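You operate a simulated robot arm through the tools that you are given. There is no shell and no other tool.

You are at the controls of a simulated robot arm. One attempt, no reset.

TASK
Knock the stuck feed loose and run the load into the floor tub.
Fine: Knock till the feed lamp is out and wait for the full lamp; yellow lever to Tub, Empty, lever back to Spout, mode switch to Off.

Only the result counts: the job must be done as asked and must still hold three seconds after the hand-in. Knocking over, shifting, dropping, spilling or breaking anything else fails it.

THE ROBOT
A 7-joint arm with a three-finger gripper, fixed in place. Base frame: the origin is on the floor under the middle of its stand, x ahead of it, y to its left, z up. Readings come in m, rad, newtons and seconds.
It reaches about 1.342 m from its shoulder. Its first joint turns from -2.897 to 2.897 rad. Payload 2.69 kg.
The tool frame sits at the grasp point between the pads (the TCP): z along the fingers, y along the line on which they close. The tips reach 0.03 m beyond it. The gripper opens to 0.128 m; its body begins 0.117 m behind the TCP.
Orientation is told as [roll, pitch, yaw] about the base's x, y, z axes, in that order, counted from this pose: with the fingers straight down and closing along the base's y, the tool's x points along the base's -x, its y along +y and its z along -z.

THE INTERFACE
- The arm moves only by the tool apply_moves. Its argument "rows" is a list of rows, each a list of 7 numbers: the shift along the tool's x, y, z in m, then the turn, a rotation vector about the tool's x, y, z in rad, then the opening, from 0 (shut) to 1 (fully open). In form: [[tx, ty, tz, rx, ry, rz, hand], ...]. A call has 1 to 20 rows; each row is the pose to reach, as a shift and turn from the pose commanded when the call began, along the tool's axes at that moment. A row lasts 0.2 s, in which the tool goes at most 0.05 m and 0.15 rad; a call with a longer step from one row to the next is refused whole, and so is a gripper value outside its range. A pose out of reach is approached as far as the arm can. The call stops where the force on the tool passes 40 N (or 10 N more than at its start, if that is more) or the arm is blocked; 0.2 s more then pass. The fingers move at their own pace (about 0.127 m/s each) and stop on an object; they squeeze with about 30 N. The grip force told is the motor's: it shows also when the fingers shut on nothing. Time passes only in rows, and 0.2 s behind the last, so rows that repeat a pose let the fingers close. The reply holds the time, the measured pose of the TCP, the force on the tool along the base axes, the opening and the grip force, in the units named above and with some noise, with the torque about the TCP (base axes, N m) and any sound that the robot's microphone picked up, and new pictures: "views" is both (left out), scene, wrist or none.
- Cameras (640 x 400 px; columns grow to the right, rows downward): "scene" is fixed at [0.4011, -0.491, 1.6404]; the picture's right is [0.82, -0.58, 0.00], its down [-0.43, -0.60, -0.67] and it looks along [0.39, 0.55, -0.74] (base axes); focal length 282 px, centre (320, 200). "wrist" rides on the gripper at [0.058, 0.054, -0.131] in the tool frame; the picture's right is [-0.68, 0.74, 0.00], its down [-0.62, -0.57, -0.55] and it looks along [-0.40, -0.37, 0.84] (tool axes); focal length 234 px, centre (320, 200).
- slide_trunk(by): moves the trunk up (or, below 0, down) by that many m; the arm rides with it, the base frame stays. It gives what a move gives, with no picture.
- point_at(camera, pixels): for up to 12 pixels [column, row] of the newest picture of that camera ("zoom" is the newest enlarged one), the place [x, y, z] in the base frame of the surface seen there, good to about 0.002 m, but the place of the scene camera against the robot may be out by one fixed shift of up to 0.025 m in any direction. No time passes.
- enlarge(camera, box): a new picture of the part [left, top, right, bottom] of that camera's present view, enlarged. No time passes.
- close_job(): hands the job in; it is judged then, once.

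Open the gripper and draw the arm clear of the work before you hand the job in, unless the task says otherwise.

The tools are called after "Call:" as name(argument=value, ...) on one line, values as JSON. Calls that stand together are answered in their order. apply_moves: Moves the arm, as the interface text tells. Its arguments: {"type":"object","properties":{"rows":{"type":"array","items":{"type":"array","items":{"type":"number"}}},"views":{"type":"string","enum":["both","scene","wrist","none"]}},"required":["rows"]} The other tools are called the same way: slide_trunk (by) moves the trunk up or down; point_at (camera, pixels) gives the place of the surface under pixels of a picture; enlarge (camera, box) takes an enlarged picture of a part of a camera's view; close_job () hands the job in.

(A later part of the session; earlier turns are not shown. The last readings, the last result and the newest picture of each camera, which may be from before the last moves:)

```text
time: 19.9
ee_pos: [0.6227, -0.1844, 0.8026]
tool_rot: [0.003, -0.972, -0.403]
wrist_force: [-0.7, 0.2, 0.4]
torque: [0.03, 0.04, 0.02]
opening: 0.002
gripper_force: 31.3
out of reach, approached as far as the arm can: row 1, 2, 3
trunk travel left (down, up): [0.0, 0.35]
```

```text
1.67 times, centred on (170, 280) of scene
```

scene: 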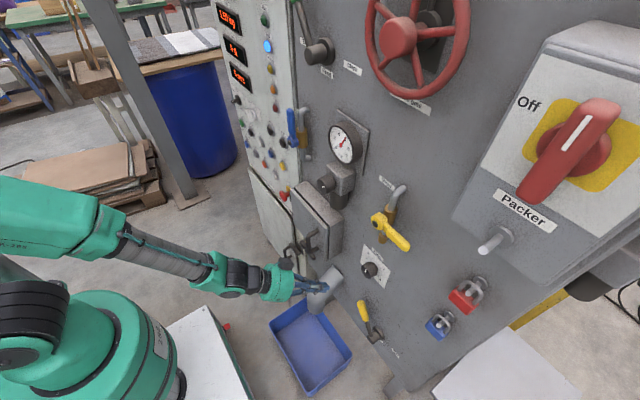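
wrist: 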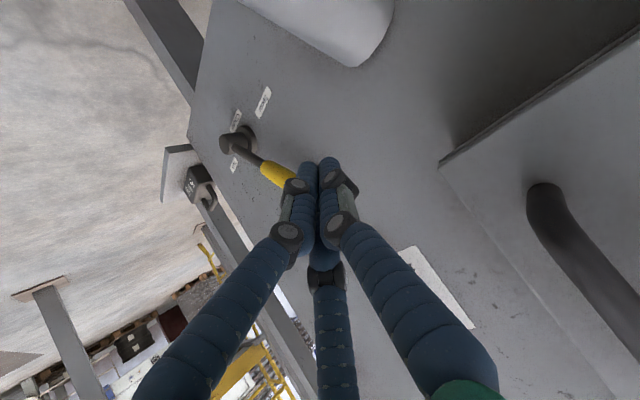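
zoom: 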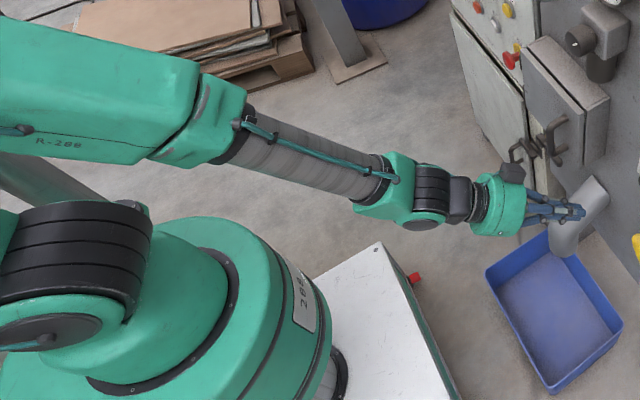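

The pattern is clear: the wrist only allows the tool to point to the right of the arm's plane (relative yaw ≤ -0.1), i.e. a flipped wrist branch. I go back up with the fingers pitched down to un-flip it, then will pitch up again on the other side of the arm plane.

Call:
apply_moves(rows=[[-0.0127, 0.0006, -0.0249, 0, 0.133, 0, 0], [-0.0254, 0.0011, -0.0499, 0, 0.267, 0, 0], [-0.0381, 0.0017, -0.0748, 0, 0.4, 0, 0], [-0.0508, 0.0023, -0.0997, 0, 0.533, 0, 0], [-0.0635, 0.0028, -0.1247, 0, 0.667, 0, 0], [-0.0762, 0.0034, -0.1496, 0, 0.8, 0, 0]])

```text
time: 21.6
ee_pos: [0.5359, -0.2055, 0.9621]
tool_rot: [-0.221, -0.198, -0.228]
wrist_force: [-0.6, 0.1, 1.1]
torque: [-0.01, -0.16, 0.06]
opening: 0.0024
gripper_force: 31.8
out of reach, approached as far as the arm can: row 4, 5
trunk travel left (down, up): [0.0, 0.35]
stopped in row 6: the arm was blocked; the commanded pose is now the measured one
```

scene: 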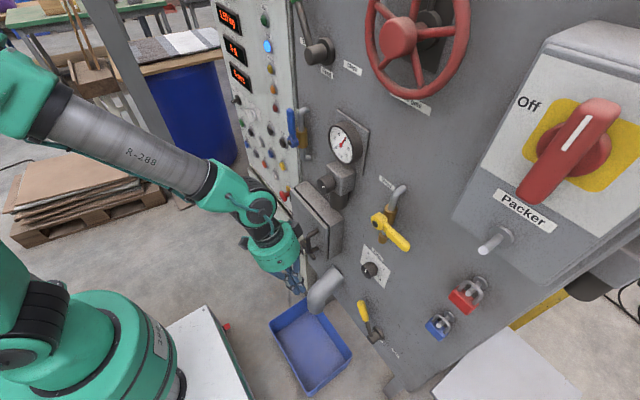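
wrist: 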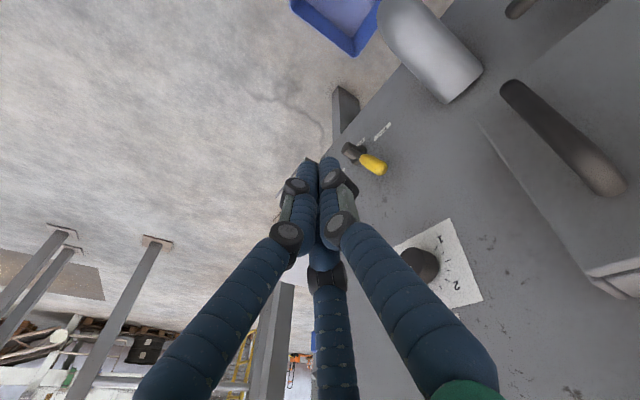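

The call was stopped as blocked with almost no force at the wrist (a fast wrist swing, apparently); the tool now points down at (0.536,-0.206,0.962). I check that nothing was touched around the latch box and then straighten the tool to yaw 0 and tilt 1.2.

Call:
point_at(camera="scene", pixels=[[262, 205], [250, 240], [280, 250], [308, 242], [300, 200], [230, 190], [100, 130], [20, 90], [297, 285], [325, 275], [292, 248], [270, 195]])

Call:
apply_moves(rows=[[-0.0021, -0.0176, 0.0044, -0.0945, -0.0653, -0.0665, 0], [-0.0043, -0.0353, 0.0088, -0.1891, -0.1305, -0.1329, 0], [-0.0064, -0.0529, 0.0132, -0.2836, -0.1958, -0.1994, 0]])

```text
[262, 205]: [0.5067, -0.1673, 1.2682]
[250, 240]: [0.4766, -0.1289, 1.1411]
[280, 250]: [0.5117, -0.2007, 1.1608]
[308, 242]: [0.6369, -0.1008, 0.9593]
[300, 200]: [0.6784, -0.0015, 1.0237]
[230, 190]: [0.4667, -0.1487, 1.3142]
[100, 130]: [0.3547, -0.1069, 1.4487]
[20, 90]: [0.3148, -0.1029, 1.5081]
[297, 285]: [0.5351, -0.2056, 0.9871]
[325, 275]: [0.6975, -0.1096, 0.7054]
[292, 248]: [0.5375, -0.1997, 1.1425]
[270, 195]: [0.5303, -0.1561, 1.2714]
```

```text
time: 22.4
ee_pos: [0.5323, -0.2627, 0.9611]
tool_rot: [0.001, -0.37, -0.001]
wrist_force: [-1.0, 0.7, 0.7]
torque: [-0.05, 0.01, -0.04]
opening: 0.0021
gripper_force: 31.4
trunk travel left (down, up): [0.0, 0.35]
```

scene: 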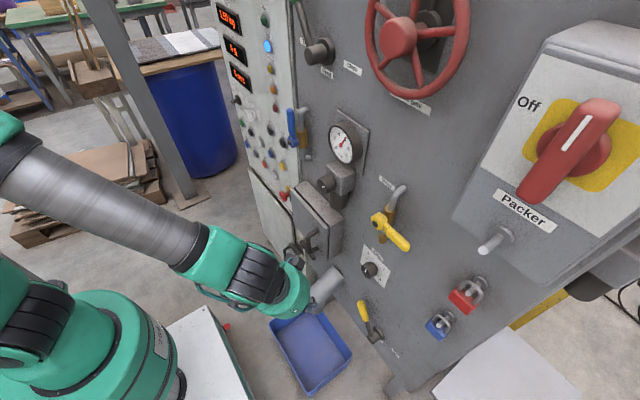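
wrist: 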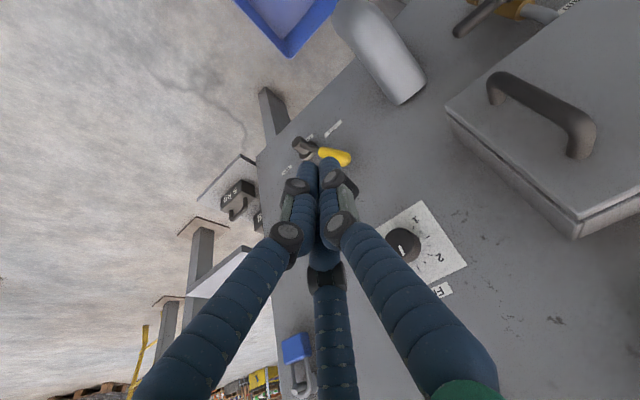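

Now the pose is exactly reachable without flags. I pitch the fingers up to tilt 0.5 while moving towards (0.62,-0.245,0.80), left of the lever.

Call:
apply_moves(rows=[[-0.004, 0.003, 0.03, 0, -0.117, 0, 0], [-0.008, 0.006, 0.06, 0, -0.233, 0, 0], [-0.012, 0.009, 0.09, 0, -0.35, 0, 0], [-0.016, 0.012, 0.121, 0, -0.467, 0, 0], [-0.02, 0.015, 0.151, 0, -0.583, 0, 0], [-0.024, 0.018, 0.181, 0, -0.7, 0, 0]])

```text
time: 23.8
ee_pos: [0.6163, -0.2466, 0.8015]
tool_rot: [-0.008, -1.073, 0.005]
wrist_force: [0.4, -1.1, 1.3]
torque: [-0.01, 0.14, -0.01]
opening: 0.002
gripper_force: 31.1
trunk travel left (down, up): [0.0, 0.35]
```

scene: 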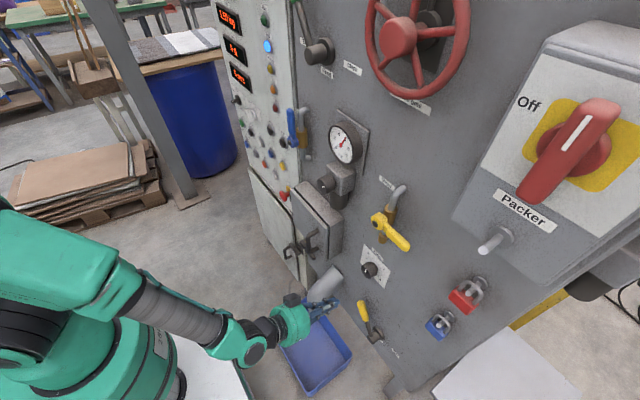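
wrist: 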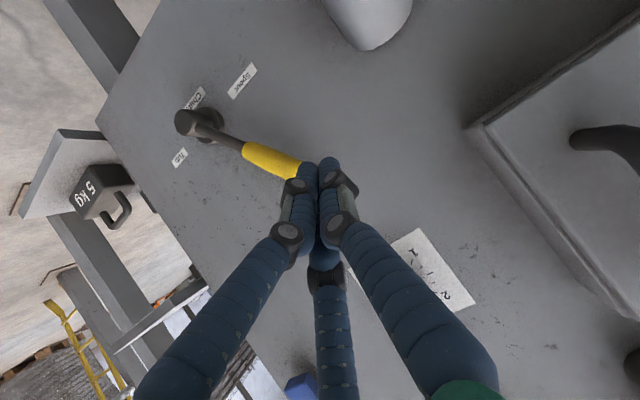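

The arm follows well now. I measure the lever, labels and the spout edge (365,45) from this closer view.

Call:
enlarge(camera="wrist", box=[150, 50, 310, 200])

Call:
point_at(camera="wrist", pixels=[[242, 80], [195, 95], [179, 158], [183, 122], [210, 118], [215, 128], [230, 142], [248, 152], [268, 160], [290, 169], [365, 45], [345, 20]])

```text
2.67 times, centred on (230, 125) of wrist
```

zoom: 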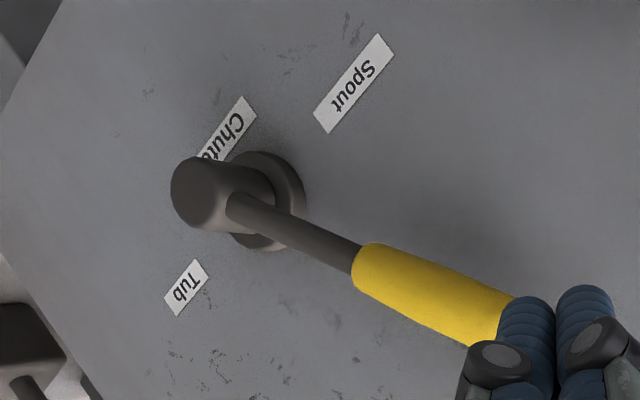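

```text
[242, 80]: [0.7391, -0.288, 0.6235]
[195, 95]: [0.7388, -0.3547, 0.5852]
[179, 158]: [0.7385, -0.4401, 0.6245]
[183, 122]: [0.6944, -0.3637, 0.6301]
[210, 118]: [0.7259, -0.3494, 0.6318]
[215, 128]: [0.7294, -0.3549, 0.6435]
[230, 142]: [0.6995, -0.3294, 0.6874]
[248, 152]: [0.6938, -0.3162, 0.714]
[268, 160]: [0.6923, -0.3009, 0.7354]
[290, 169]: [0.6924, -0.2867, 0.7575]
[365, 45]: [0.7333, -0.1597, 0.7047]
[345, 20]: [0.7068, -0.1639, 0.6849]
```

Lever grip front is at x≈0.692, centre near (0.705,-0.301,0.735). I insert the shut fingers left of it (y≈-0.24) with the tips at x≈0.72.

Call:
apply_moves(rows=[[0.005, 0.0066, 0.03, 0, 0, 0, 0], [0.0105, 0.0066, 0.064, 0, 0, 0, 0], [0.016, 0.0066, 0.0971, 0, 0, 0, 0]])

```text
time: 24.6
ee_pos: [0.6943, -0.2389, 0.741]
tool_rot: [0.0, -1.067, 0.0]
wrist_force: [-0.6, 0.3, 1.2]
torque: [0.02, 0.03, 0.0]
opening: 0.0021
gripper_force: 31.3
trunk travel left (down, up): [0.0, 0.35]
```

scene: 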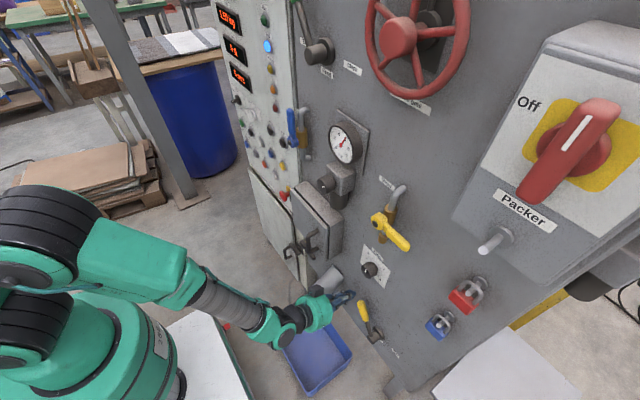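
wrist: 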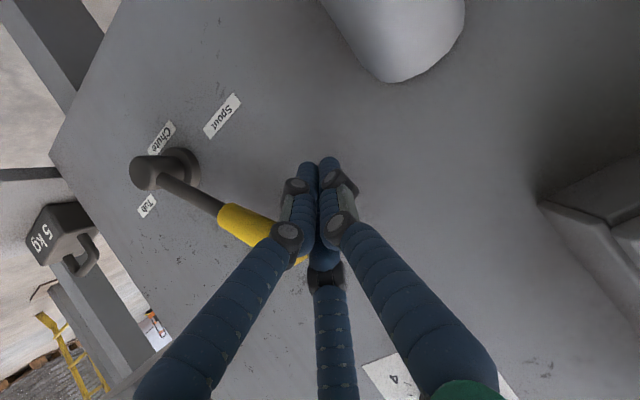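

The tips are beside the grip (left side), no contact yet. I push sideways in -y with small steps, watching force and clicks.

Call:
apply_moves(rows=[[0, -0.015, 0, 0, 0, 0, 0], [0, -0.03, 0, 0, 0, 0, 0], [0, -0.045, 0, 0, 0, 0, 0], [0, -0.06, 0, 0, 0, 0, 0], [0, -0.075, 0, 0, 0, 0, 0], [0, -0.09, 0, 0, 0, 0, 0]])

```text
time: 25.9
ee_pos: [0.6965, -0.3286, 0.7393]
tool_rot: [0.0, -1.069, -0.001]
wrist_force: [-0.6, -0.1, 0.3]
torque: [-0.01, -0.04, -0.05]
opening: 0.0022
gripper_force: 31.7
trunk travel left (down, up): [0.0, 0.35]
```

scene: 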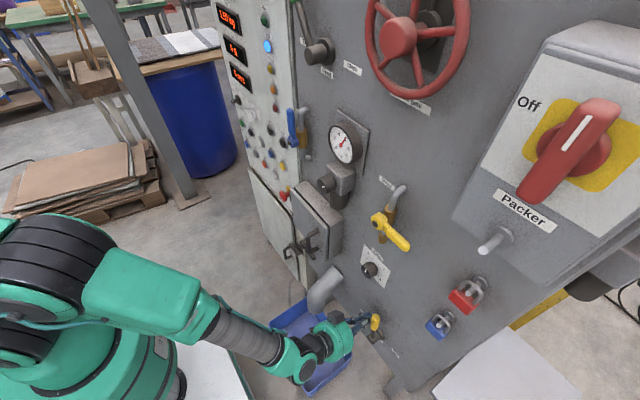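
wrist: 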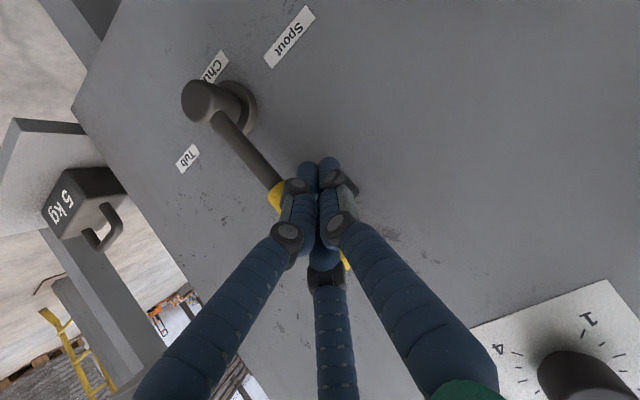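

The lever follows with little force (it now stands nearly upright). I keep pushing towards Tub in small steps.

Call:
apply_moves(rows=[[0, -0.015, 0, 0, 0, 0, 0], [0, -0.03, 0, 0, 0, 0, 0], [0, -0.045, 0, 0, 0, 0, 0], [0, -0.055, 0, 0, 0, 0, 0], [0, -0.062, 0, 0, 0, 0, 0]])

```text
time: 27.1
ee_pos: [0.6963, -0.3884, 0.7408]
tool_rot: [-0.001, -1.068, 0.0]
wrist_force: [-0.3, 0.1, 0.5]
torque: [0.02, -0.02, 0.01]
opening: 0.0022
gripper_force: 31.3
trunk travel left (down, up): [0.0, 0.35]
```

scene: 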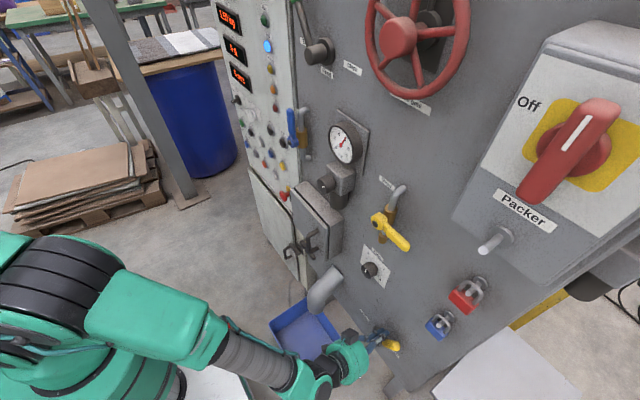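
wrist: 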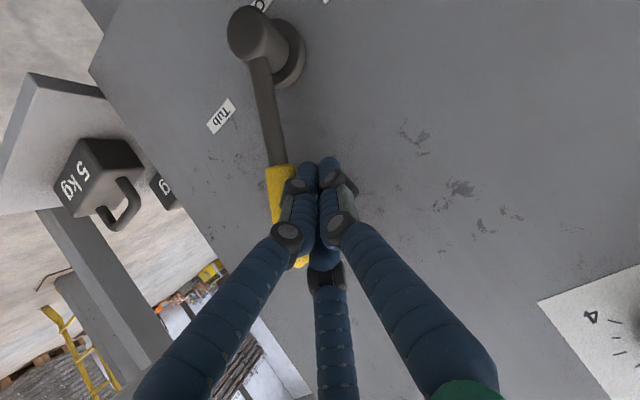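

The lever now leans to the Tub side. I measure its angle from points on rod and grip.

Call:
enlarge(camera="wrist", box=[200, 0, 360, 120])

Call:
point_at(camera="wrist", pixels=[[250, 35], [262, 75], [266, 100], [271, 130], [275, 155], [280, 180], [283, 200], [275, 40], [221, 116]])

```text
3.33 times, centred on (280, 60) of wrist
```

zoom: 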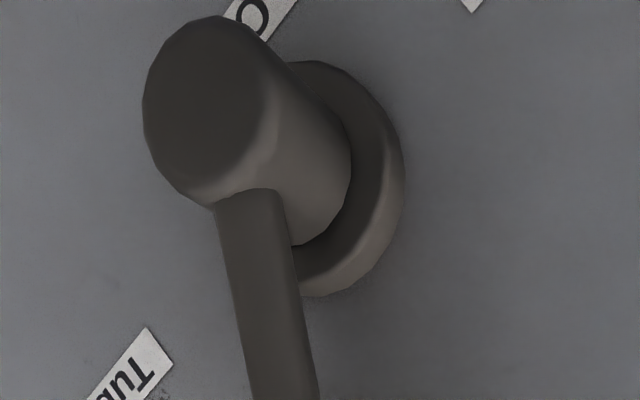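

```text
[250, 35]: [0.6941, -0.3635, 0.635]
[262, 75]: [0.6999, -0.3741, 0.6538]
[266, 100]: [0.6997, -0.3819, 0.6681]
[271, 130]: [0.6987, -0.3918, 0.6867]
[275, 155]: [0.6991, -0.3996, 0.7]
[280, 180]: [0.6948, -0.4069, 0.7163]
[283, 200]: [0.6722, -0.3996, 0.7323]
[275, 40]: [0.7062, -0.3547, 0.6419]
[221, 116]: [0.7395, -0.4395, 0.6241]
```

The lever stands at about 28° to the right; Spout was about 31° left. I push on until I feel the stop.

Call:
apply_moves(rows=[[0, -0.005, 0, 0, 0, 0, 0], [0, -0.01, 0, 0, 0, 0, 0], [0, -0.014, 0, 0, 0, 0, 0]])

```text
time: 27.8
ee_pos: [0.6977, -0.3943, 0.7401]
tool_rot: [0.001, -1.069, 0.009]
wrist_force: [0.2, 15.2, 7.9]
torque: [0.18, -0.14, 0.1]
opening: 0.0022
gripper_force: 30.8
trunk travel left (down, up): [0.0, 0.35]
stopped in row 3: the force on the tool passed its limit at 45 N (the readings are from after the stop); the commanded pose is now the measured one
```

scene: 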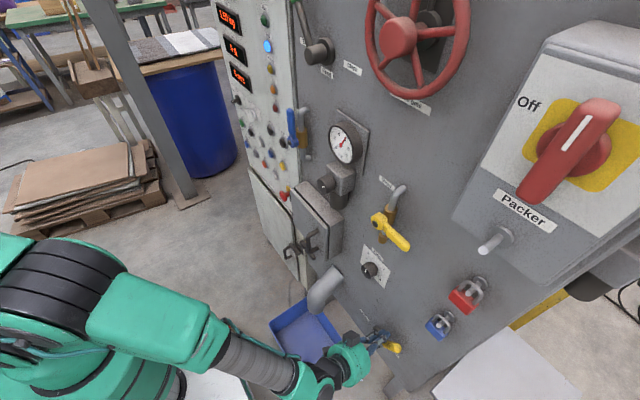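
wrist: 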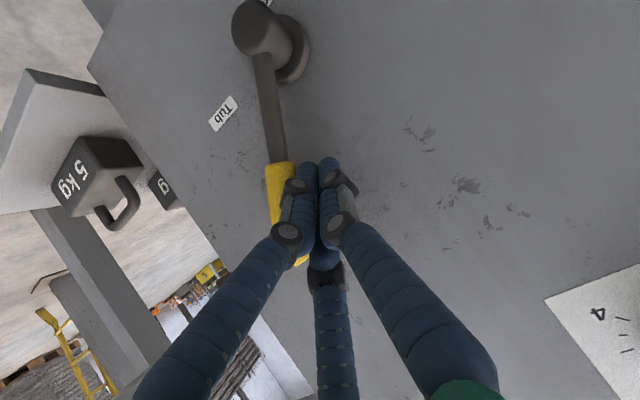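

The stop was felt at 45 N, so the lever is at Tub. I back off sideways, retreat from the panel and pitch the fingers down again so the wrist can change sides.

Call:
apply_moves(rows=[[0, 0.015, 0, 0, 0, 0, 0], [0, 0.02, -0.045, 0, 0, 0, 0], [0, 0.02, -0.09, 0, 0, 0, 0], [0, 0.02, -0.135, 0, 0, 0, 0], [0, 0.02, -0.15, 0, 0, 0, 0], [-0.0226, 0.0428, -0.1704, 0, 0.14, 0, 0], [-0.0451, 0.0656, -0.1909, 0, 0.28, 0, 0], [-0.0677, 0.0884, -0.2113, 0, 0.42, 0, 0], [-0.0902, 0.1112, -0.2318, 0, 0.56, 0, 0], [-0.1128, 0.134, -0.2522, 0, 0.7, 0, 0]])

```text
time: 30.0
ee_pos: [0.5302, -0.2638, 0.9581]
tool_rot: [0.001, -0.366, 0.009]
wrist_force: [-0.4, -0.5, -0.1]
torque: [0.0, -0.03, -0.01]
opening: 0.002
gripper_force: 31.3
trunk travel left (down, up): [0.0, 0.35]
```

scene: 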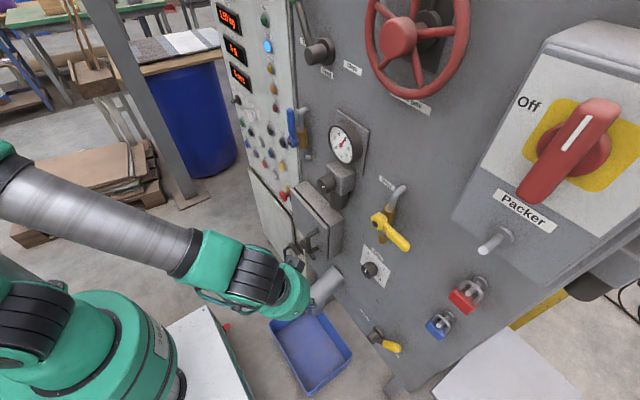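
wrist: 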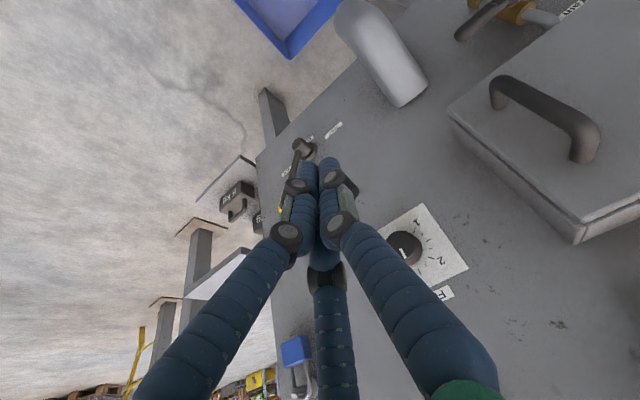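

The scene shows the lever on the Tub side (390,346). With fingers pitched down I swing across to the left in front of Empty (y≈0.285).

Call:
apply_moves(rows=[[-0.0024, 0.0393, -0.0022, 0, 0.05, 0, 0], [-0.0047, 0.0786, -0.0043, 0, 0.1, 0, 0], [-0.0071, 0.1179, -0.0065, 0, 0.15, 0, 0], [-0.0095, 0.1572, -0.0086, 0, 0.2, 0, 0], [-0.0118, 0.1965, -0.0108, 0, 0.2, 0, 0], [-0.0142, 0.2358, -0.0129, 0, 0.2, 0, 0], [-0.0166, 0.2751, -0.0151, 0, 0.2, 0, 0], [-0.0189, 0.3144, -0.0172, 0, 0.2, 0, 0], [-0.0213, 0.3537, -0.0194, 0, 0.2, 0, 0], [-0.0236, 0.393, -0.0215, 0, 0.2, 0, 0], [-0.026, 0.4323, -0.0237, 0, 0.2, 0, 0], [-0.0284, 0.4716, -0.0258, 0, 0.2, 0, 0], [-0.0307, 0.5109, -0.028, 0, 0.2, 0, 0], [-0.0331, 0.55, -0.0301, 0, 0.2, 0, 0]])

```text
time: 33.0
ee_pos: [0.5454, 0.2856, 1.0034]
tool_rot: [0.003, -0.168, 0.006]
wrist_force: [-0.7, -0.6, 0.1]
torque: [0.04, -0.01, 0.03]
opening: 0.0019
gripper_force: 31.6
trunk travel left (down, up): [0.0, 0.35]
```

scene: 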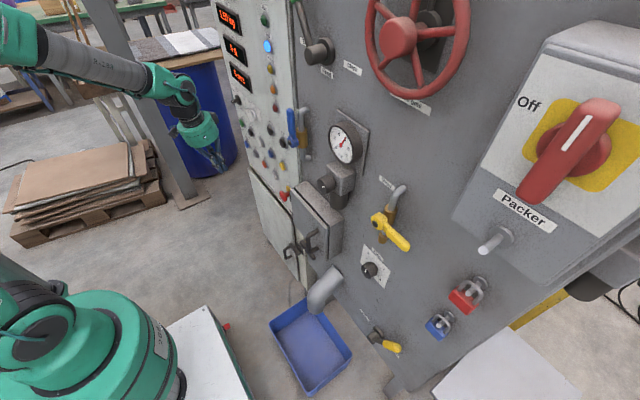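
wrist: 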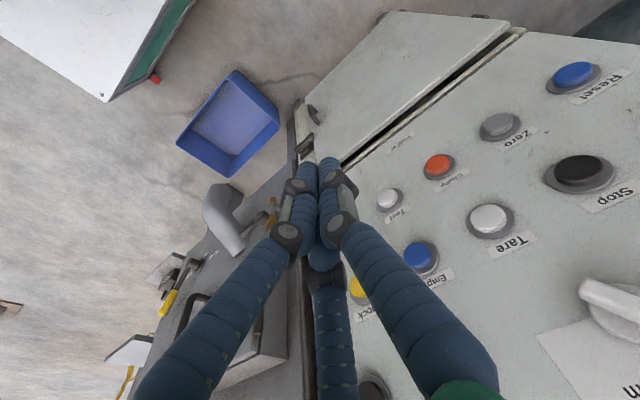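

Reached (0.545,0.286,1.003) without flags. Now I pitch the fingers up to tilt 0.2 in front of Empty, ending near (0.60,0.285,0.975).

Call:
apply_moves(rows=[[-0.0055, 0, 0.0041, 0, -0.1333, 0, 0], [-0.011, 0, 0.0082, 0, -0.2667, 0, 0], [-0.0165, 0, 0.0123, 0, -0.4, 0, 0], [-0.022, 0, 0.0164, 0, -0.5333, 0, 0], [-0.0274, 0, 0.0206, 0, -0.6667, 0, 0], [-0.0329, 0, 0.0247, 0, -0.8, 0, 0], [-0.0384, 0, 0.0288, 0, -0.9333, 0, 0], [-0.0439, 0, 0.0329, 0, -1.0667, 0, 0], [-0.0494, 0, 0.037, 0, -1.2, 0, 0]])

```text
time: 35.0
ee_pos: [0.5988, 0.2869, 0.9726]
tool_rot: [0.02, -1.369, -0.01]
wrist_force: [-0.4, 0.2, 0.8]
torque: [-0.02, 0.06, 0.04]
opening: 0.0023
gripper_force: 31.4
trunk travel left (down, up): [0.0, 0.35]
```

scene: 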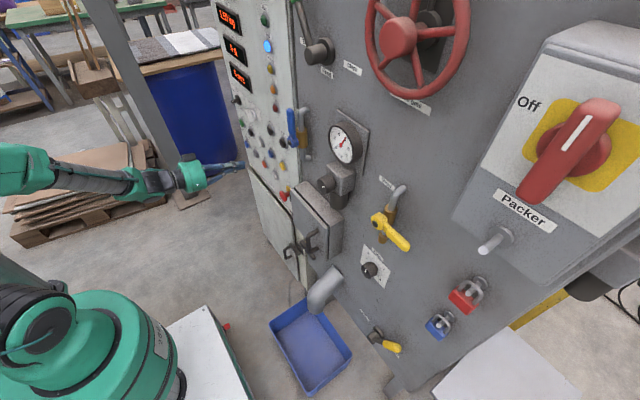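
wrist: 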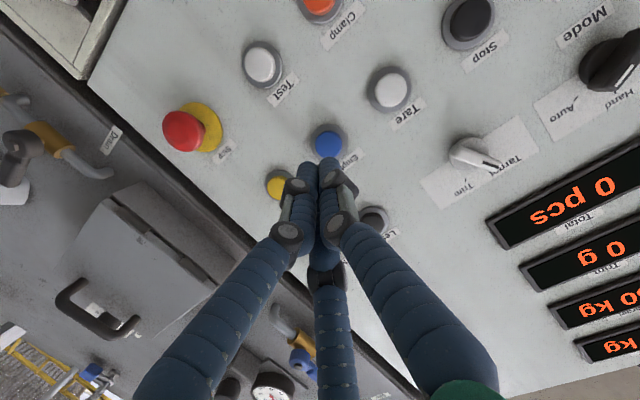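

The tips point at the blue Empty button (327,143). I verify its place and label, and look at the Mode switch (610,65).

Call:
enlarge(camera="wrist", box=[260, 90, 420, 190])

Call:
enlarge(camera="wrist", box=[520, 0, 640, 140])

Call:
point_at(camera="wrist", pixels=[[328, 143], [322, 138], [338, 150], [390, 88], [262, 63], [276, 185], [600, 75], [590, 85], [625, 60], [635, 75], [475, 155]])

```text
4.00 times, centred on (340, 140) of wrist
```

zoom: 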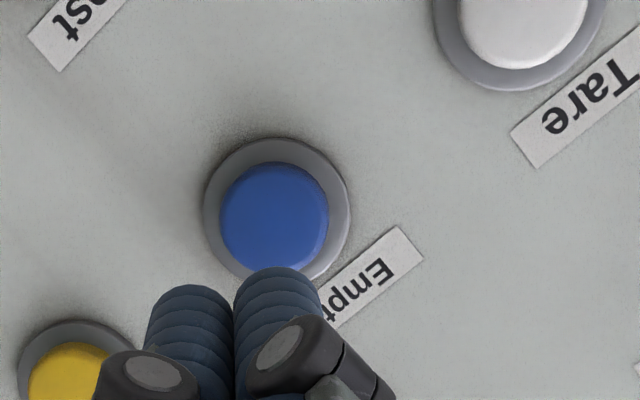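

```text
2.86 times, centred on (580, 70) of wrist
```

zoom: 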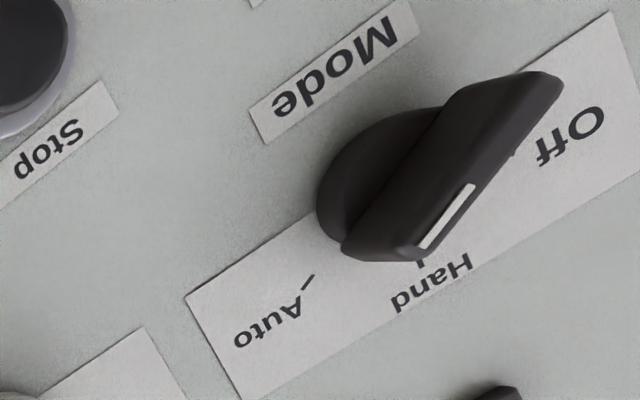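

```text
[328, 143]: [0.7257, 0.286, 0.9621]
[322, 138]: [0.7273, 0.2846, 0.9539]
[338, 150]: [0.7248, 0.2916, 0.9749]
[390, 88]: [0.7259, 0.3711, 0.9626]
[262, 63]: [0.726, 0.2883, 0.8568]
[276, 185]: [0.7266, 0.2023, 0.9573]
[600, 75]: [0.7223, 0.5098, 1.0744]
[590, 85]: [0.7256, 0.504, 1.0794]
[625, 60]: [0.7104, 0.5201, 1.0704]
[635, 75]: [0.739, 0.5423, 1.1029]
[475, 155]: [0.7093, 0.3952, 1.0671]
```

Empty's cap centre is (0.726,0.2865,0.963); label confirmed. I approach and press it in small steps along x.

Call:
apply_moves(rows=[[-0.0068, 0, 0.0426, 0, 0, 0, 0], [-0.0136, 0, 0.0852, 0, 0, 0, 0], [-0.0154, 0, 0.094, 0, 0, 0, 0], [-0.0166, 0, 0.0999, 0, 0, 0, 0], [-0.0174, 0, 0.1038, 0, 0, 0, 0], [-0.0182, 0, 0.1077, 0, 0, 0, 0], [-0.0188, 0, 0.1107, 0, 0, 0, 0]])

```text
time: 36.6
ee_pos: [0.7097, 0.2885, 0.9678]
tool_rot: [0.006, -1.368, 0.001]
wrist_force: [-36.5, -6.9, 2.0]
torque: [0.05, -0.45, -0.39]
opening: 0.002
gripper_force: 31.3
trunk travel left (down, up): [0.0, 0.35]
heard: click
```

scene: 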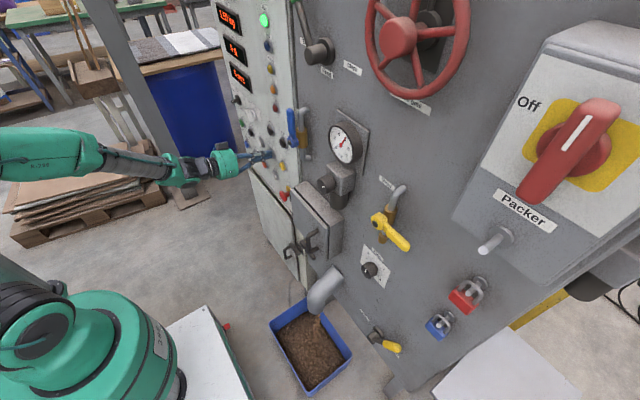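
wrist: 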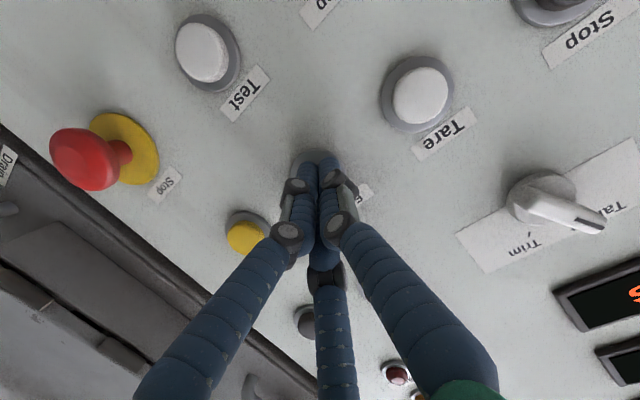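

A click, and the load has run into the blue tub (scene (310,350)); the full lamp went out. I draw back, pitch the fingers down again to return to the lever.

Call:
apply_moves(rows=[[0.0073, 0, -0.0359, 0, 0, 0, 0], [0.0146, 0, -0.0719, 0, 0, 0, 0], [0.0219, 0, -0.1078, 0, 0, 0, 0], [0.0201, 0, -0.1144, 0, 0.1333, 0, 0], [0.0182, 0, -0.121, 0, 0.2667, 0, 0], [0.0164, 0, -0.1276, 0, 0.4, 0, 0], [0.0146, 0, -0.1342, 0, 0.5333, 0, 0], [0.0128, 0, -0.1409, 0, 0.6667, 0, 0], [0.0109, 0, -0.1475, 0, 0.8, 0, 0], [0.0091, 0, -0.1541, 0, 0.9333, 0, 0], [0.0073, 0, -0.1607, 0, 1.0667, 0, 0], [0.0054, 0, -0.1673, 0, 1.2, 0, 0]])

Call:
enlarge(camera="scene", box=[200, 0, 296, 100])

Call:
enlarge(camera="scene", box=[260, 250, 420, 390])

```text
time: 39.2
ee_pos: [0.5471, 0.2868, 0.9965]
tool_rot: [0.002, -0.167, 0.01]
wrist_force: [-0.1, -0.7, 0.2]
torque: [0.01, -0.07, 0.0]
opening: 0.0021
gripper_force: 31.5
trunk travel left (down, up): [0.0, 0.35]
```

scene: 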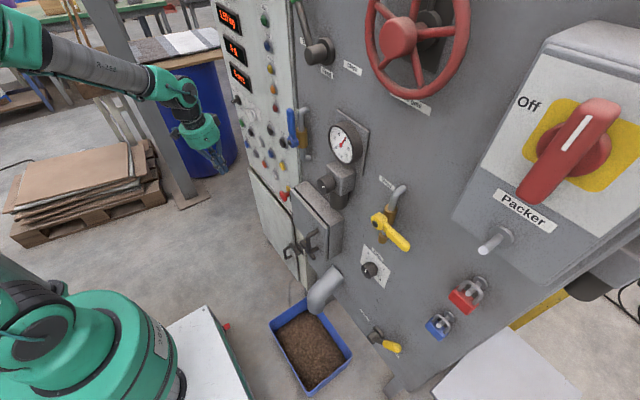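
wrist: 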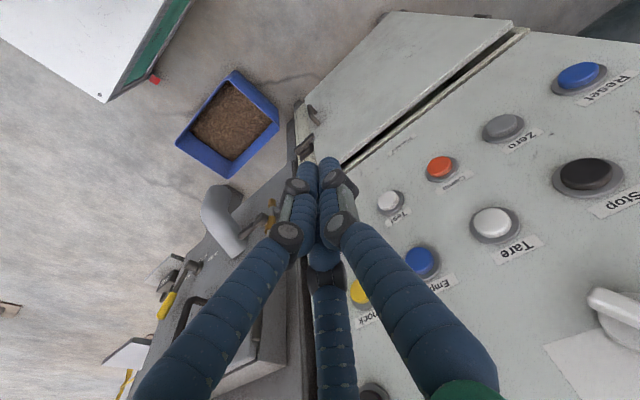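

```text
4.00 times, centred on (248, 50) of scene
```

zoom: 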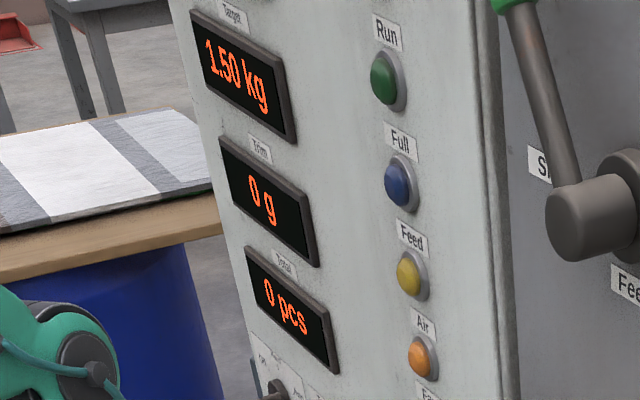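

```text
2.86 times, centred on (340, 320) of scene
```

zoom: 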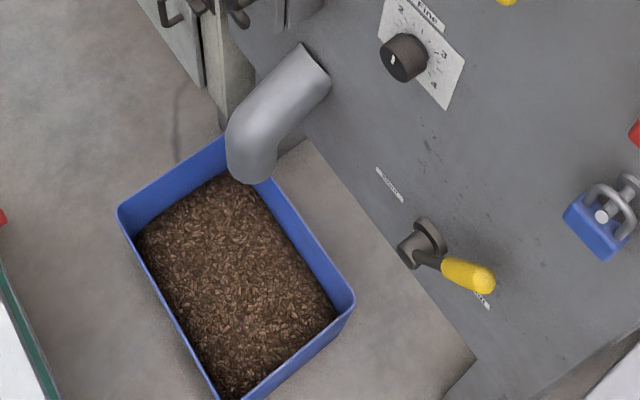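

All lamps are out (emptying done) and the lever is still on Tub. Before swinging back I locate the hanging weights (440,325), (467,297) near the lever's right side.

Call:
point_at(camera="scene", pixels=[[440, 325], [430, 330], [467, 297], [455, 305], [475, 285], [448, 318], [390, 346], [497, 240], [375, 335], [435, 340]])

Call:
apply_moves(rows=[[0, -0.04, 0, 0, 0, 0, 0], [0, -0.08, 0, 0, 0, 0, 0], [0, -0.12, 0, 0, 0, 0, 0], [0, -0.16, 0, 0, 0, 0, 0], [0, -0.2, 0, 0, 0, 0, 0], [0, -0.24, 0, 0, 0, 0, 0], [0, -0.28, 0, 0, 0, 0, 0], [0, -0.32, 0, 0, 0, 0, 0], [0, -0.36, 0, 0, 0, 0, 0], [0, -0.4, 0, 0, 0, 0, 0], [0, -0.44, 0, 0, 0, 0, 0], [0, -0.48, 0, 0, 0, 0, 0], [0, -0.52, 0, 0, 0, 0, 0], [0, -0.56, 0, 0, 0, 0, 0], [0, -0.6, 0, 0, 0, 0, 0], [0, -0.64, 0, 0, 0, 0, 0], [0, -0.68, 0, 0, 0, 0, 0]])

```text
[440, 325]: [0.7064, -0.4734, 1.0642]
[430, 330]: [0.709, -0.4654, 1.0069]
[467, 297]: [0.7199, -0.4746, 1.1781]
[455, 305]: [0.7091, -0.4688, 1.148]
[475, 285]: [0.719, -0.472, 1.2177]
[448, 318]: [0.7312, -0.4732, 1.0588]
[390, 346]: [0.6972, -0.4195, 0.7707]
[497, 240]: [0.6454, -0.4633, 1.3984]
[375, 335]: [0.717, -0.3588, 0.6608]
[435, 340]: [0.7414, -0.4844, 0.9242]
```

```text
time: 42.8
ee_pos: [0.546, -0.391, 0.9951]
tool_rot: [0.003, -0.169, 0.009]
wrist_force: [-0.1, 0.3, -0.1]
torque: [-0.06, -0.02, -0.04]
opening: 0.0022
gripper_force: 31.8
trunk travel left (down, up): [0.0, 0.35]
```

scene: 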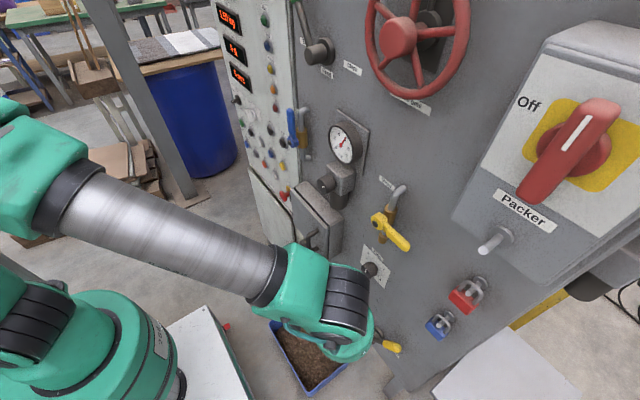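
wrist: 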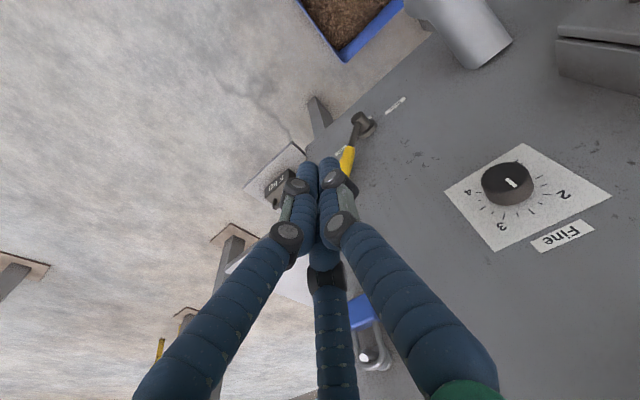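

I check where the 5 kg weight and its white shelf at wrist (280,185)/(275,165) stand before going down right of the lever.

Call:
point_at(camera="wrist", pixels=[[278, 185], [270, 165], [260, 178], [298, 150], [310, 155], [345, 155], [352, 140], [360, 125], [365, 305], [230, 240], [235, 265], [305, 280]])

Call:
enlarge(camera="wrist", box=[200, 80, 420, 220])

```text
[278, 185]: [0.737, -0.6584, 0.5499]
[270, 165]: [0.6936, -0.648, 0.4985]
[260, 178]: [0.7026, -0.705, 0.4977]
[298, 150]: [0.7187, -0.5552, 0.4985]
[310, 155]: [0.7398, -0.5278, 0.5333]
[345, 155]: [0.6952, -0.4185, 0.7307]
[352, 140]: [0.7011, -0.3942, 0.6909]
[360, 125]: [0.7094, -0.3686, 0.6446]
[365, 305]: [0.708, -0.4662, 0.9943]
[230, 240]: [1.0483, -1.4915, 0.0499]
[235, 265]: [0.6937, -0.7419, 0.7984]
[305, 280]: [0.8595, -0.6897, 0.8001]
```

```text
2.86 times, centred on (310, 150) of wrist
```

zoom: 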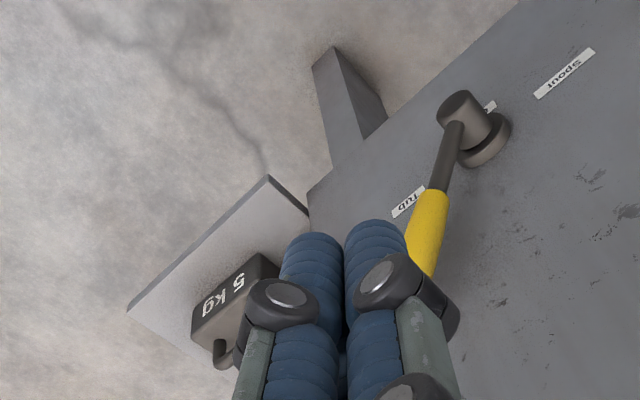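

The 5 kg weight stands at y<-0.6, z≈0.5, well out of the way. I pitch up and go down right of the lever to about (0.61,-0.487,0.80).

Call:
apply_moves(rows=[[-0.0043, -0.0137, 0.029, 0, -0.1286, 0, 0], [-0.0087, -0.0274, 0.058, 0, -0.2571, 0, 0], [-0.013, -0.0411, 0.087, 0, -0.3857, 0, 0], [-0.0173, -0.0549, 0.116, 0, -0.5143, 0, 0], [-0.0216, -0.0686, 0.145, 0, -0.6429, 0, 0], [-0.026, -0.0823, 0.174, 0, -0.7714, 0, 0], [-0.0303, -0.096, 0.203, 0, -0.9, 0, 0]])

```text
time: 44.4
ee_pos: [0.6158, -0.4888, 0.8025]
tool_rot: [-0.001, -1.071, 0.009]
wrist_force: [-0.2, -0.6, 2.1]
torque: [-0.02, 0.14, 0.01]
opening: 0.0021
gripper_force: 31.7
trunk travel left (down, up): [0.0, 0.35]
```

scene: 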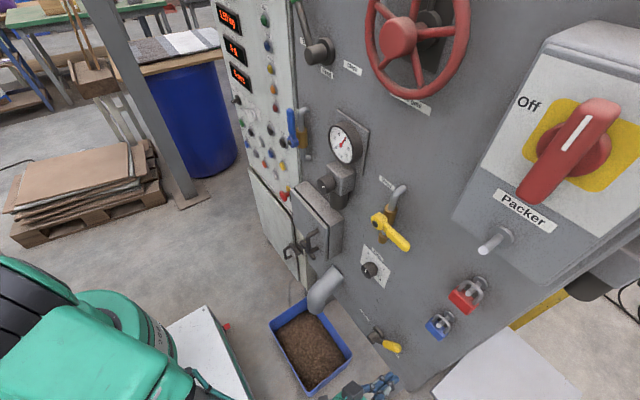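
wrist: 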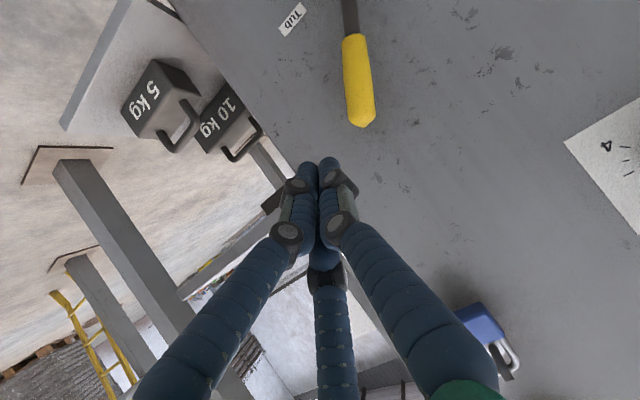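

The lever is left of my fingers in base terms (355,80). I insert to x≈0.694, z≈0.741 and start pushing towards +y.

Call:
apply_moves(rows=[[0.0055, 0, 0.033, 0, 0, 0, 0], [0.011, 0, 0.066, 0, 0, 0, 0], [0.0166, 0, 0.098, 0, 0, 0, 0], [0.0166, 0.015, 0.098, 0, 0, 0, 0], [0.0166, 0.03, 0.098, 0, 0, 0, 0], [0.0166, 0.045, 0.098, 0, 0, 0, 0], [0.0166, 0.06, 0.098, 0, 0, 0, 0], [0.0166, 0.075, 0.098, 0, 0, 0, 0]])

```text
time: 46.2
ee_pos: [0.6947, -0.4116, 0.7376]
tool_rot: [0.006, -1.068, 0.003]
wrist_force: [-0.8, -0.4, -0.4]
torque: [0.01, -0.01, 0.0]
opening: 0.0022
gripper_force: 31.4
trunk travel left (down, up): [0.0, 0.35]
```

scene: 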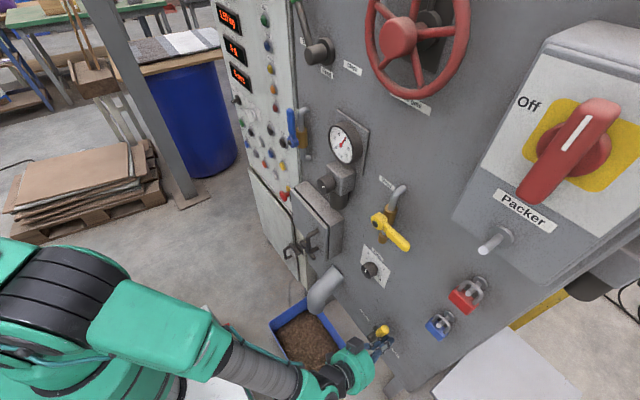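
wrist: 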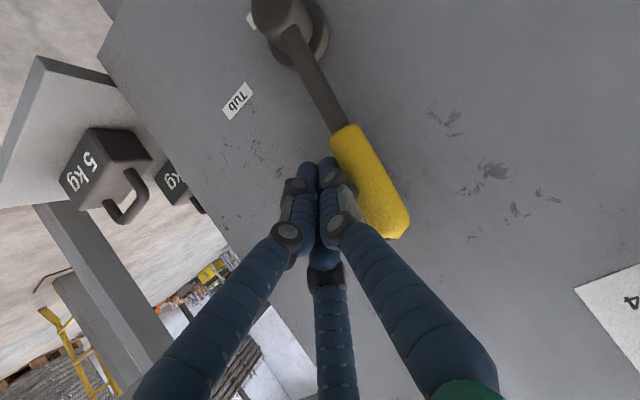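

The lever is moving back with no trouble. I continue pushing +y towards Spout, finer near the end until the stop is felt.

Call:
apply_moves(rows=[[0, 0.015, 0, 0, 0, 0, 0], [0, 0.03, 0, 0, 0, 0, 0], [0, 0.045, 0, 0, 0, 0, 0], [0, 0.06, 0, 0, 0, 0, 0], [0, 0.068, 0, 0, 0, 0, 0], [0, 0.073, 0, 0, 0, 0, 0], [0, 0.078, 0, 0, 0, 0, 0], [0, 0.083, 0, 0, 0, 0, 0], [0, 0.088, 0, 0, 0, 0, 0]])

```text
time: 48.0
ee_pos: [0.6958, -0.3343, 0.7444]
tool_rot: [-0.004, -1.077, 0.005]
wrist_force: [0.7, -6.1, 4.6]
torque: [-0.04, 0.03, -0.14]
opening: 0.0021
gripper_force: 31.6
trunk travel left (down, up): [0.0, 0.35]
stopped in row 8: the force on the tool passed its limit at 45 N (the readings are from after the stop); the commanded pose is now the measured one
```

scene: 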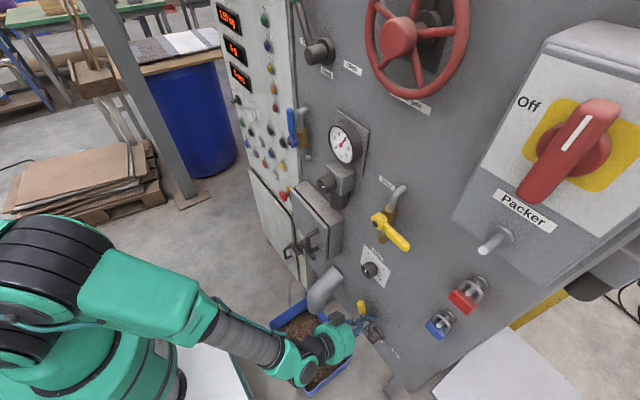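
wrist: 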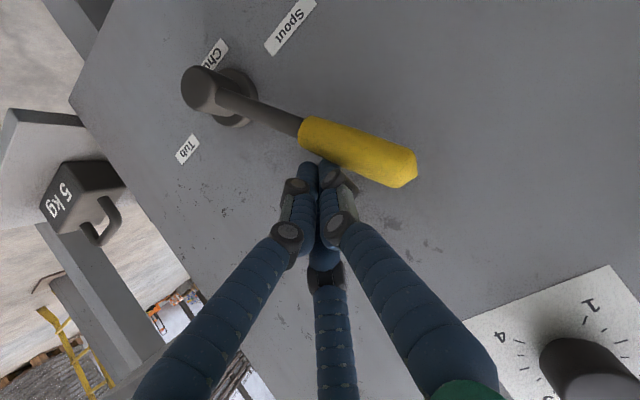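

The stop was felt at y≈-0.334 as predicted for Spout. I verify the lever's angle before leaving.

Call:
point_at(camera="wrist", pixels=[[200, 90], [245, 103], [270, 113], [290, 123], [320, 135], [350, 148], [380, 160], [400, 168]])

Call:
apply_moves(rows=[[0, -0.015, 0, 0, 0, 0, 0], [0, -0.02, -0.045, 0, 0, 0, 0], [0, -0.02, -0.09, 0, 0, 0, 0], [0, -0.02, -0.135, 0, 0, 0, 0], [0, -0.02, -0.15, 0, 0, 0, 0]])

```text
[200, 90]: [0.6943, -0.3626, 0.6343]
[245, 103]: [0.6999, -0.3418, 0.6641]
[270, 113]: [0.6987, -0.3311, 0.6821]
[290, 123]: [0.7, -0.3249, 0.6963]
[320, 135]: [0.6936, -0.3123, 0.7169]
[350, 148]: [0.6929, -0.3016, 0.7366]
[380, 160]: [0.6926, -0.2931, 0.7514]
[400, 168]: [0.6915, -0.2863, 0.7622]
```

```text
time: 49.2
ee_pos: [0.5645, -0.3547, 0.8156]
tool_rot: [-0.002, -1.074, 0.003]
wrist_force: [-0.2, 1.0, 0.5]
torque: [0.01, 0.01, 0.01]
opening: 0.002
gripper_force: 31.5
trunk travel left (down, up): [0.0, 0.35]
```

scene: 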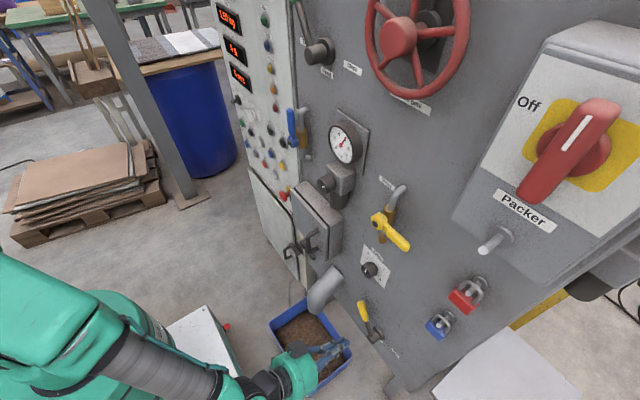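
wrist: 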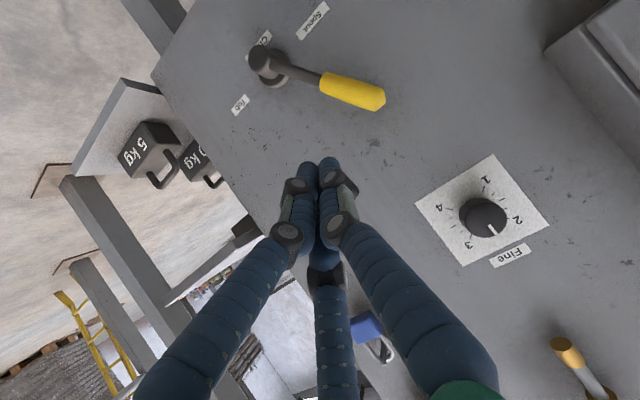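

The lever stands at ≈30° on Spout, same as at the start. Now I pitch down, lift and swing over to the left for the Mode switch.

Call:
apply_moves(rows=[[-0.0219, 0.0079, -0.0151, 0, 0.1243, 0, 0], [-0.0437, 0.0157, -0.0302, 0, 0.2486, 0, 0], [-0.0656, 0.0236, -0.0453, 0, 0.3729, 0, 0], [-0.0875, 0.0314, -0.0605, 0, 0.4971, 0, 0], [-0.1094, 0.0393, -0.0756, 0, 0.6214, 0, 0], [-0.1312, 0.0471, -0.0907, 0, 0.7457, 0, 0], [-0.1531, 0.055, -0.1058, 0, 0.87, 0, 0], [-0.1531, 0.095, -0.1058, 0, 0.87, 0, 0], [-0.1531, 0.135, -0.1058, 0, 0.87, 0, 0], [-0.1531, 0.175, -0.1058, 0, 0.87, 0, 0], [-0.1531, 0.215, -0.1058, 0, 0.87, 0, 0], [-0.1531, 0.255, -0.1058, 0, 0.87, 0, 0], [-0.1531, 0.295, -0.1058, 0, 0.87, 0, 0], [-0.1531, 0.335, -0.1058, 0, 0.87, 0, 0], [-0.1531, 0.375, -0.1058, 0, 0.87, 0, 0], [-0.1531, 0.415, -0.1058, 0, 0.87, 0, 0], [-0.1531, 0.455, -0.1058, 0, 0.87, 0, 0]], views="scene")

```text
time: 52.8
ee_pos: [0.5413, 0.1011, 0.9993]
tool_rot: [-0.003, -0.203, 0.001]
wrist_force: [-0.3, -0.1, 0.4]
torque: [0.04, -0.03, 0.04]
opening: 0.0019
gripper_force: 30.8
trunk travel left (down, up): [0.0, 0.35]
```

scene: 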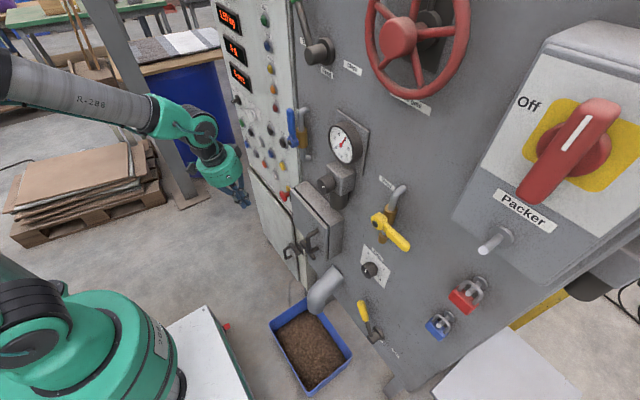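

Now I check where the steel column (150,110) and the blue barrel stand before swinging farther left.

Call:
point_at(camera="scene", pixels=[[120, 60], [150, 120], [185, 195], [200, 90], [230, 70], [190, 60], [236, 100], [232, 25], [225, 120]])

Call:
apply_moves(rows=[[-0.006, 0.038, -0.006, 0, 0, 0, 0], [-0.012, 0.076, -0.012, 0, 0, 0, 0], [-0.018, 0.114, -0.018, 0, 0, 0, 0], [-0.024, 0.152, -0.024, 0, 0, 0, 0], [-0.03, 0.19, -0.03, 0, 0, 0, 0], [-0.03, 0.23, -0.035, 0, 0, 0, 0], [-0.03, 0.265, -0.04, 0, 0, 0, 0], [-0.03, 0.3, -0.045, 0, 0, 0, 0]])

```text
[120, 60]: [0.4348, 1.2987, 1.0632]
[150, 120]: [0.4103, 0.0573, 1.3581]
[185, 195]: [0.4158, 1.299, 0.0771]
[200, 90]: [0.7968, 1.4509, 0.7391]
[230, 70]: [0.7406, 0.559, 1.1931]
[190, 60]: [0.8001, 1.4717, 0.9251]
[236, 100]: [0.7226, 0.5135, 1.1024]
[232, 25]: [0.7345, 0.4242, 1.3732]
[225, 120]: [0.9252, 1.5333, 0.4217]
```

```text
time: 54.6
ee_pos: [0.5635, 0.3992, 1.0503]
tool_rot: [-0.002, -0.202, 0.001]
wrist_force: [-0.7, -1.1, -0.3]
torque: [0.05, -0.04, 0.0]
opening: 0.002
gripper_force: 31.6
trunk travel left (down, up): [0.0, 0.35]
```

scene: 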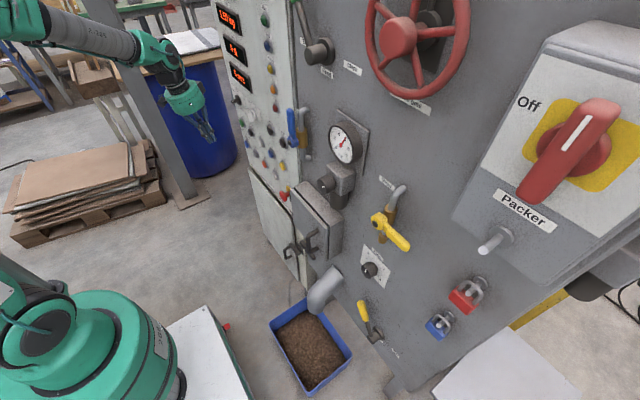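
wrist: 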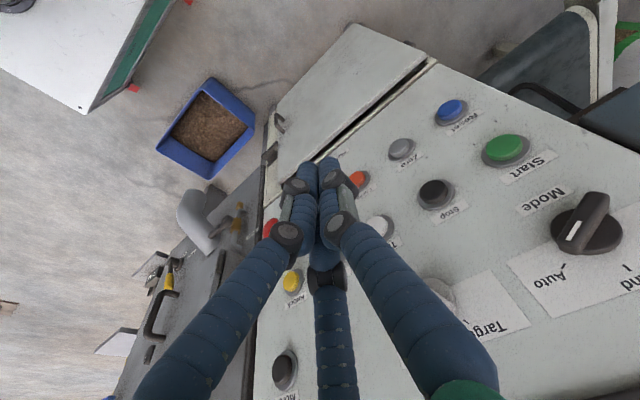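

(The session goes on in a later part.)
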